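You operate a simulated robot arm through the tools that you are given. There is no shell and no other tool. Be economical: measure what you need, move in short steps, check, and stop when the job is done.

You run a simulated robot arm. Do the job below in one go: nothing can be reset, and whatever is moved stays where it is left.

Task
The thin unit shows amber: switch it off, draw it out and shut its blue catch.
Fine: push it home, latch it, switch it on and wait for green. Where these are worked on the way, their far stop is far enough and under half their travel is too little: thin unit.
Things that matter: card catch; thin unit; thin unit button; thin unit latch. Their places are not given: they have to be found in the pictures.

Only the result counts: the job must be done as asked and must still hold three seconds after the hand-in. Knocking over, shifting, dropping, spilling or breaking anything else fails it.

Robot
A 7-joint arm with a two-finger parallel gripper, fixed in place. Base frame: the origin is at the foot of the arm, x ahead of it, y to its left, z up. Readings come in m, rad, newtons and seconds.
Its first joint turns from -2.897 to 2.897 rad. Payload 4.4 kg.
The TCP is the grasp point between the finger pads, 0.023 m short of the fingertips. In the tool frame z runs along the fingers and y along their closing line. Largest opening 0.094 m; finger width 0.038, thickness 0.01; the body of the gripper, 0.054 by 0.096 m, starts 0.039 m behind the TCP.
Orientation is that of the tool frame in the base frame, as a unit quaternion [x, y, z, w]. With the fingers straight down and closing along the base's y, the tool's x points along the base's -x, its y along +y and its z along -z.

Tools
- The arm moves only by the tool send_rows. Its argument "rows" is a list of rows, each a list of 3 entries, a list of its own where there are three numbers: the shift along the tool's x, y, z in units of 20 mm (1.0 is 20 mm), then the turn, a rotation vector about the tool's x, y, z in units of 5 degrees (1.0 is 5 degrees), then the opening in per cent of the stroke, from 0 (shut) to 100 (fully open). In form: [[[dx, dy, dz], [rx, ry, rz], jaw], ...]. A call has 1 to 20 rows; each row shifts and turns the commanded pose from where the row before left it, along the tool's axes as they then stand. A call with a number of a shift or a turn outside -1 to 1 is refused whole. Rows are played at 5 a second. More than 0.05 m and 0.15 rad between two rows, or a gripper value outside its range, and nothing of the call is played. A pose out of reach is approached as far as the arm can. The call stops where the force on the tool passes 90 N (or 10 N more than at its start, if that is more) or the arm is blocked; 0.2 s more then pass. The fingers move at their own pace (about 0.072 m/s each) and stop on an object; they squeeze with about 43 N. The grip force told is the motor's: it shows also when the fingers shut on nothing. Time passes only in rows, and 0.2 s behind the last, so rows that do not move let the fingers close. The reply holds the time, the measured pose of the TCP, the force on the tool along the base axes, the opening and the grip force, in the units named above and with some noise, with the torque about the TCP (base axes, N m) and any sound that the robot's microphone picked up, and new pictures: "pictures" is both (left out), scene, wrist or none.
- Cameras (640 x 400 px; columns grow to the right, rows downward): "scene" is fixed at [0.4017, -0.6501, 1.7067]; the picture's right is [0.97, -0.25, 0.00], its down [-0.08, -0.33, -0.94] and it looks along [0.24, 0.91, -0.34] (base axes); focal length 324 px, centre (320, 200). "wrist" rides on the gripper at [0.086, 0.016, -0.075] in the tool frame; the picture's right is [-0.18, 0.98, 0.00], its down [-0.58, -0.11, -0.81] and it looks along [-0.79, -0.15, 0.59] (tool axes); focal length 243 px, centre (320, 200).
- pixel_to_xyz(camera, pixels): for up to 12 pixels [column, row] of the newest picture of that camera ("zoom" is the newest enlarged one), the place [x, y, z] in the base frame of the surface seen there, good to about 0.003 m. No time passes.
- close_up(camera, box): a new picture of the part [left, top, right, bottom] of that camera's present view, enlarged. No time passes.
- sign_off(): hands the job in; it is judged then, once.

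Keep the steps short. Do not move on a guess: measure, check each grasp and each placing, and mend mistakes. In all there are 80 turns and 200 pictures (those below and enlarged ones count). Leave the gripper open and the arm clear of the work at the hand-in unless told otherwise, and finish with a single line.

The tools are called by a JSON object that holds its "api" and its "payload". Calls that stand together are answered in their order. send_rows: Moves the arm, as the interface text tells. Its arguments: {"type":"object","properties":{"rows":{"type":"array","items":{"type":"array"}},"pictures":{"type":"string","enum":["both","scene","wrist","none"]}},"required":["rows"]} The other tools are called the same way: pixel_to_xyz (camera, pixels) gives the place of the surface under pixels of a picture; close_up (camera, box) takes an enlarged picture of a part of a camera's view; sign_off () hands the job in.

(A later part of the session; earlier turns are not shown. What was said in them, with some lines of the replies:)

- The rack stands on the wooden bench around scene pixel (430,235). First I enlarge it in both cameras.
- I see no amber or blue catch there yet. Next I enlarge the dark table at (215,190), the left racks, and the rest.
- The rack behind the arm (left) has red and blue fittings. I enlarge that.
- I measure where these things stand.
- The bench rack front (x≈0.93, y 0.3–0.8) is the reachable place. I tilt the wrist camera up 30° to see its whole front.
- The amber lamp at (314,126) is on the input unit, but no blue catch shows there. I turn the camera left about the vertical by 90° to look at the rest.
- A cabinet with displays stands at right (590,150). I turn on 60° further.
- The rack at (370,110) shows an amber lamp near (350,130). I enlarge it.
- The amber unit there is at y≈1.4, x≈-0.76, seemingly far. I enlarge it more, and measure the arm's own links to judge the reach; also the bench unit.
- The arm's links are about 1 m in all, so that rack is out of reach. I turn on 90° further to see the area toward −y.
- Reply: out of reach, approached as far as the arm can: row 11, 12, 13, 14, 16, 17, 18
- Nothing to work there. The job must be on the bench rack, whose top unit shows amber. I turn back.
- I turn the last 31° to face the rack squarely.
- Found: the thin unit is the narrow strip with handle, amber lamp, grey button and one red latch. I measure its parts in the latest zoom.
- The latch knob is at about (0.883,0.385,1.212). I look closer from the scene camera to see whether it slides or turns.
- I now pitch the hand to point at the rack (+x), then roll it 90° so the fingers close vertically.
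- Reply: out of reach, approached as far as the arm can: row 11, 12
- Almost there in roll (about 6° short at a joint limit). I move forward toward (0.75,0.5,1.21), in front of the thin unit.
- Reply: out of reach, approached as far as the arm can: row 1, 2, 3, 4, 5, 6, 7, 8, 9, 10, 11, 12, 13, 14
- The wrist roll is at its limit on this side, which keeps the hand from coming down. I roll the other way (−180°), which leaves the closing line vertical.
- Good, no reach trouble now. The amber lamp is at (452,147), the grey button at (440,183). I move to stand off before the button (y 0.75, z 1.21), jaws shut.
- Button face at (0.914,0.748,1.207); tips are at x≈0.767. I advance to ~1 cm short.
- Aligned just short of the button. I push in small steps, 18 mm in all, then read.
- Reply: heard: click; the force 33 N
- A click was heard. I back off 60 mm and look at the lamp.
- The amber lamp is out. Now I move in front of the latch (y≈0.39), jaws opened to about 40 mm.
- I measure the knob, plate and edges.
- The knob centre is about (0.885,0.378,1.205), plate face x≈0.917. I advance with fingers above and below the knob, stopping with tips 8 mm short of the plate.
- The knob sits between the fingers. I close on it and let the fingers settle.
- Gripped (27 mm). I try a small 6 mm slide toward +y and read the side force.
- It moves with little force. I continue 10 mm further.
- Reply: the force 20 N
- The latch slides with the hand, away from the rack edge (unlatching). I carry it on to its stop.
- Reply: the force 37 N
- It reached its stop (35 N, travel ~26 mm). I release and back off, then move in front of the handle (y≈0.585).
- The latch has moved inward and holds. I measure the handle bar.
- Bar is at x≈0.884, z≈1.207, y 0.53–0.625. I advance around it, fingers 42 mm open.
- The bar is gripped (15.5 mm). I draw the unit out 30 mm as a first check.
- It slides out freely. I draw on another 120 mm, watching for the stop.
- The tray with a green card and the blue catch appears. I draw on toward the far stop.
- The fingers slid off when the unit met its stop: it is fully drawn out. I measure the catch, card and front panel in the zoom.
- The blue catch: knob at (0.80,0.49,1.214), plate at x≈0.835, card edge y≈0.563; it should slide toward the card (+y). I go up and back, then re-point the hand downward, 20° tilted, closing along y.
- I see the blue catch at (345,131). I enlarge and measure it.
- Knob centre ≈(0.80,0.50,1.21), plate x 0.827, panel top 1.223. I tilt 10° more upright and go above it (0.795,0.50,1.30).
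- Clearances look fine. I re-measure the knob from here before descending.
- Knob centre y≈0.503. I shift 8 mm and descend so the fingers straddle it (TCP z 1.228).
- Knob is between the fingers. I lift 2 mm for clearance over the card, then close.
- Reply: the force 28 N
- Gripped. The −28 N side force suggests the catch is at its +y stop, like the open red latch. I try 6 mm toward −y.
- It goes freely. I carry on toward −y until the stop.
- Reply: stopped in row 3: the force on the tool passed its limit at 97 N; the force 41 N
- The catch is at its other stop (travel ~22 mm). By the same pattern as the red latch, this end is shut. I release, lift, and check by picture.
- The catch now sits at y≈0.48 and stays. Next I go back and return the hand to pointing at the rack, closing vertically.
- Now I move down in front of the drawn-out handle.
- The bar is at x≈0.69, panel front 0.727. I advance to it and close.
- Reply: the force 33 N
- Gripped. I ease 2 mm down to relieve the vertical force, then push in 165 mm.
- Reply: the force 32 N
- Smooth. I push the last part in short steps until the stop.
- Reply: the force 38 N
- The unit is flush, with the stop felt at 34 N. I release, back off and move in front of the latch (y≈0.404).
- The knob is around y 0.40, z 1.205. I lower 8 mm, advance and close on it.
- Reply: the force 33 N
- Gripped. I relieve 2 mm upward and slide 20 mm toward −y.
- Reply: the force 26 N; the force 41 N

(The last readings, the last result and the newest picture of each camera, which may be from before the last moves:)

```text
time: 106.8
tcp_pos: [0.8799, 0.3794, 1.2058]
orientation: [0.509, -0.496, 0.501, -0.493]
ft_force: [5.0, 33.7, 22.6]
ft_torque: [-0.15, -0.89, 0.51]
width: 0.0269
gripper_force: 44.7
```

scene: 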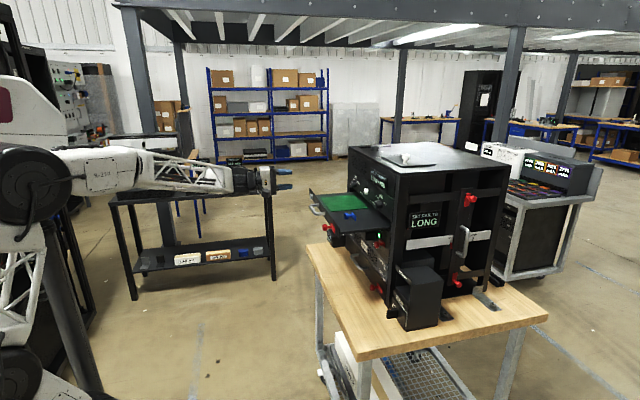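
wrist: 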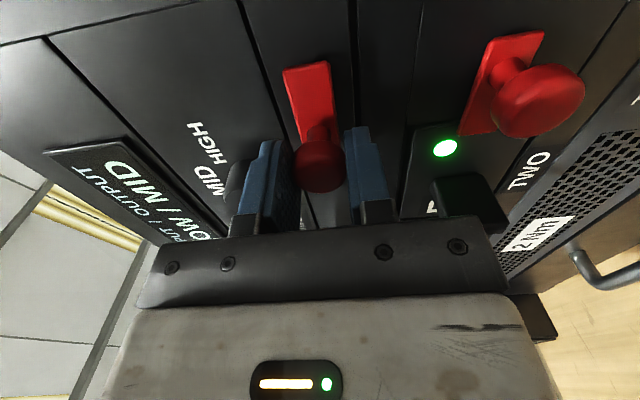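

The latch is at its stop again (0.379, 34 N). I release, back off and travel to the button.

{"api": "send_rows", "payload": {"rows": [[[0, 0, 0], [0, 0, 0], 45], [[0, 0, 0], [0, 0, 0], 45], [[0, 0, -1], [0, 0, 0], 45], [[0, 0, -1], [0, 0, 0], 45], [[0, 0, -1], [0, 0, 0], 45], [[0, 0, -1], [0, 0, 0], 45], [[-1, -0.02, 0], [0, 0, 0], 0], [[-1, -0.02, 0], [0, 0, 0], 0], [[-1, -0.02, 0], [0, 0, 0], 0], [[-1, -0.02, 0], [0, 0, 0], 0], [[-1, -0.02, 0], [0, 0, 0], 0], [[-1, -0.02, 0], [0, 0, 0], 0], [[-1, -0.02, 0], [0, 0, 0], 0], [[-1, -0.02, 0], [0, 0, 0], 0], [[-1, -0.02, 0], [0, 0, 0], 0], [[-1, -0.02, 0], [0, 0, 0], 0], [[-1, -0.02, 0], [0, 0, 0], 0], [[-1, -0.02, 0], [0, 0, 0], 0]], "pictures": "none"}}

{"api": "send_rows", "payload": {"rows": [[[-1, -0.02, 0], [0, 0, 0], 0], [[-1, -0.02, 0], [0, 0, 0], 0], [[-1, -0.02, 0], [0, 0, 0], 0], [[-1, -0.02, 0], [0, 0, 0], 0], [[-1, -0.02, 0], [0, 0, 0], 0], [[-1, -0.02, 0], [0, 0, 0], 0], [[-0.4, 0, 0], [0, 0, 0], 0]], "pictures": "wrist"}}

{"api": "close_up", "payload": {"camera": "scene", "box": [330, 180, 410, 240]}}

```text
time: 110.5
tcp_pos: [0.8007, 0.6188, 1.2066]
orientation: [0.509, -0.497, 0.501, -0.492]
ft_force: [0.2, 0.4, -0.3]
ft_torque: [-0.02, -0.01, -0.04]
width: 0.0
gripper_force: 42.6
```

```text
time: 112.2
tcp_pos: [0.8005, 0.7477, 1.2053]
orientation: [0.509, -0.497, 0.502, -0.492]
ft_force: [-0.9, 1.3, -0.5]
ft_torque: [0.01, -0.01, 0.02]
width: 0.0
gripper_force: 42.6
```

wrist: 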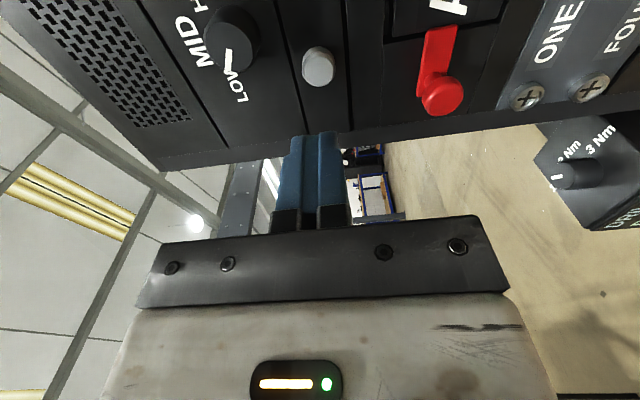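

```text
6.67 times, centred on (370, 210) of scene
```

zoom: 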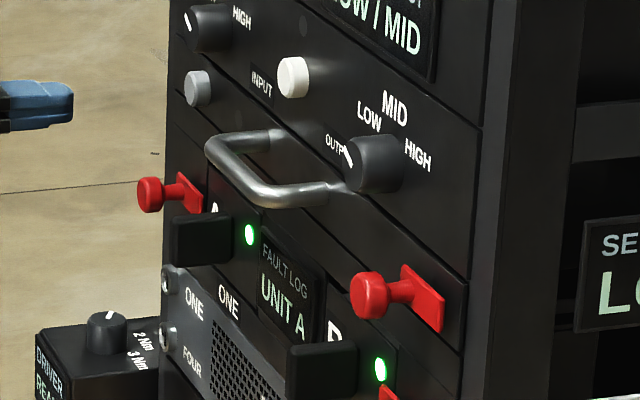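

The latch looks as at the start. Now I press the button, reaching the same depth as before (TCP x 0.8955).

{"api": "send_rows", "payload": {"rows": [[[0, -0.15, 1], [0, 0, 0], 0], [[0, 0, 1], [0, 0, 0], 0], [[0, 0, 1], [0, 0, 0], 0], [[0, 0, 0.9], [0, 0, 0], 0], [[0, 0, 0.3], [0, 0, 0], 0], [[0, 0, 0.3], [0, 0, 0], 0], [[0, 0, 0.15], [0, 0, 0], 0], [[0, 0, 0.15], [0, 0, 0], 0]], "pictures": "none"}}

```text
time: 114.0
tcp_pos: [0.896, 0.7471, 1.2082]
orientation: [0.509, -0.497, 0.502, -0.493]
ft_force: [-29.0, -6.8, -3.3]
ft_torque: [0.08, 0.06, -0.27]
width: 0.0
gripper_force: 42.1
heard: click
```

Click. I back off and look at the lamp.

{"api": "send_rows", "payload": {"rows": [[[0, 0, -1], [0, 0, 0], 0], [[0, 0, -1], [0, 0, 0], 0], [[0, 0, -1], [0, 0, 0], 0], [[0, 0, -1], [0, 0, 0], 0], [[0, 0, -1], [0, 0, 0], 50], [[0, 0, -1], [0, 0, 0], 100], [[0, 0, -1], [0, 0, 0], 100], [[0, 0, -1], [0, 0, 0], 100], [[0, 0, -1], [0, 0, 0], 100], [[0, 0, -1], [0, 0, 0], 100], [[0, 0, 0], [0, 0, 0], 100], [[0, 0, 0], [0, 0, 0], 100]]}}

{"api": "close_up", "payload": {"camera": "scene", "box": [330, 180, 410, 240]}}

{"api": "close_up", "payload": {"camera": "wrist", "box": [220, 0, 460, 150]}}

```text
time: 116.5
tcp_pos: [0.6968, 0.7451, 1.2108]
orientation: [0.509, -0.497, 0.501, -0.493]
ft_force: [1.0, -0.1, -0.3]
ft_torque: [0.0, 0.01, -0.03]
width: 0.094
gripper_force: 0.0
```

scene: 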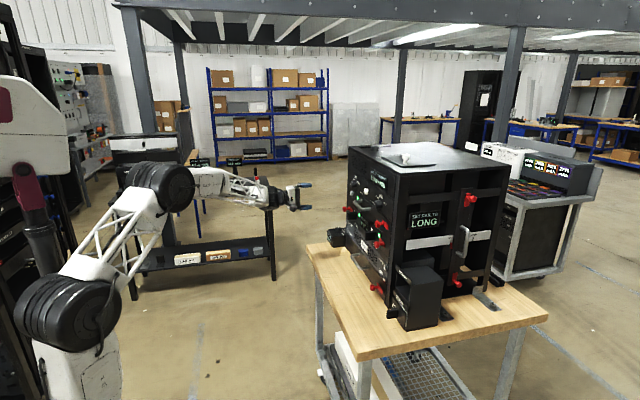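
wrist: 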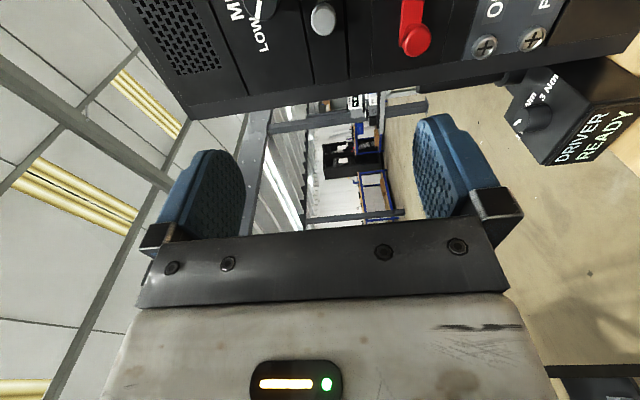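

```text
6.67 times, centred on (370, 210) of scene
```

zoom: 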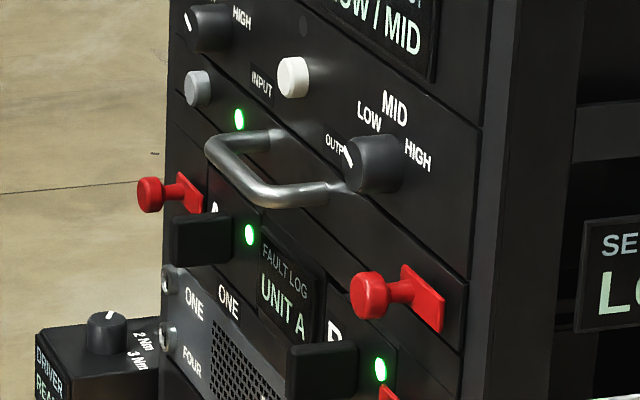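

```text
2.67 times, centred on (340, 75) of wrist
```

zoom: 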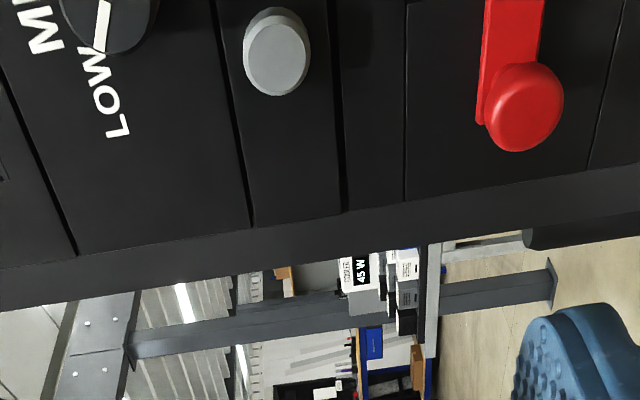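

The lamp is green at zoom (239,119), so the catch was set right. I wait 2 s more to see that it stays.

{"api": "send_rows", "payload": {"rows": [[[0, 0, -1], [0, 0, 0], 100], [[0, 0, -1], [0, 0, 0], 100], [[0, 0, 0], [0, 0, 0], 100], [[0, 0, 0], [0, 0, 0], 100], [[0, 0, 0], [0, 0, 0], 100], [[0, 0, 0], [0, 0, 0], 100], [[0, 0, 0], [0, 0, 0], 100], [[0, 0, 0], [0, 0, 0], 100], [[0, 0, 0], [0, 0, 0], 100], [[0, 0, 0], [0, 0, 0], 100], [[0, 0, 0], [0, 0, 0], 100], [[0, 0, 0], [0, 0, 0], 100]], "pictures": "none"}}

{"api": "close_up", "payload": {"camera": "scene", "box": [330, 180, 410, 240]}}

```text
time: 119.2
tcp_pos: [0.6577, 0.746, 1.2124]
orientation: [0.509, -0.497, 0.501, -0.492]
ft_force: [-0.2, 0.1, 0.2]
ft_torque: [-0.04, -0.04, -0.01]
width: 0.094
gripper_force: 0.0
```

```text
6.67 times, centred on (370, 210) of scene
```

zoom: 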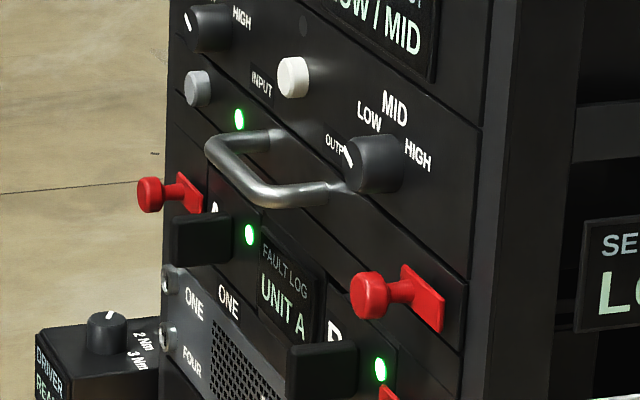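

The lamp is steady green, the unit is home and latched, and the arm is clear with the gripper open. I hand in.

{"api": "sign_off", "payload": {}}

```text
The job is handed in.
```

The thin unit was switched off and drawn out to its far stop, its blue catch was shut, and it is now home, latched, switched on and steady green.
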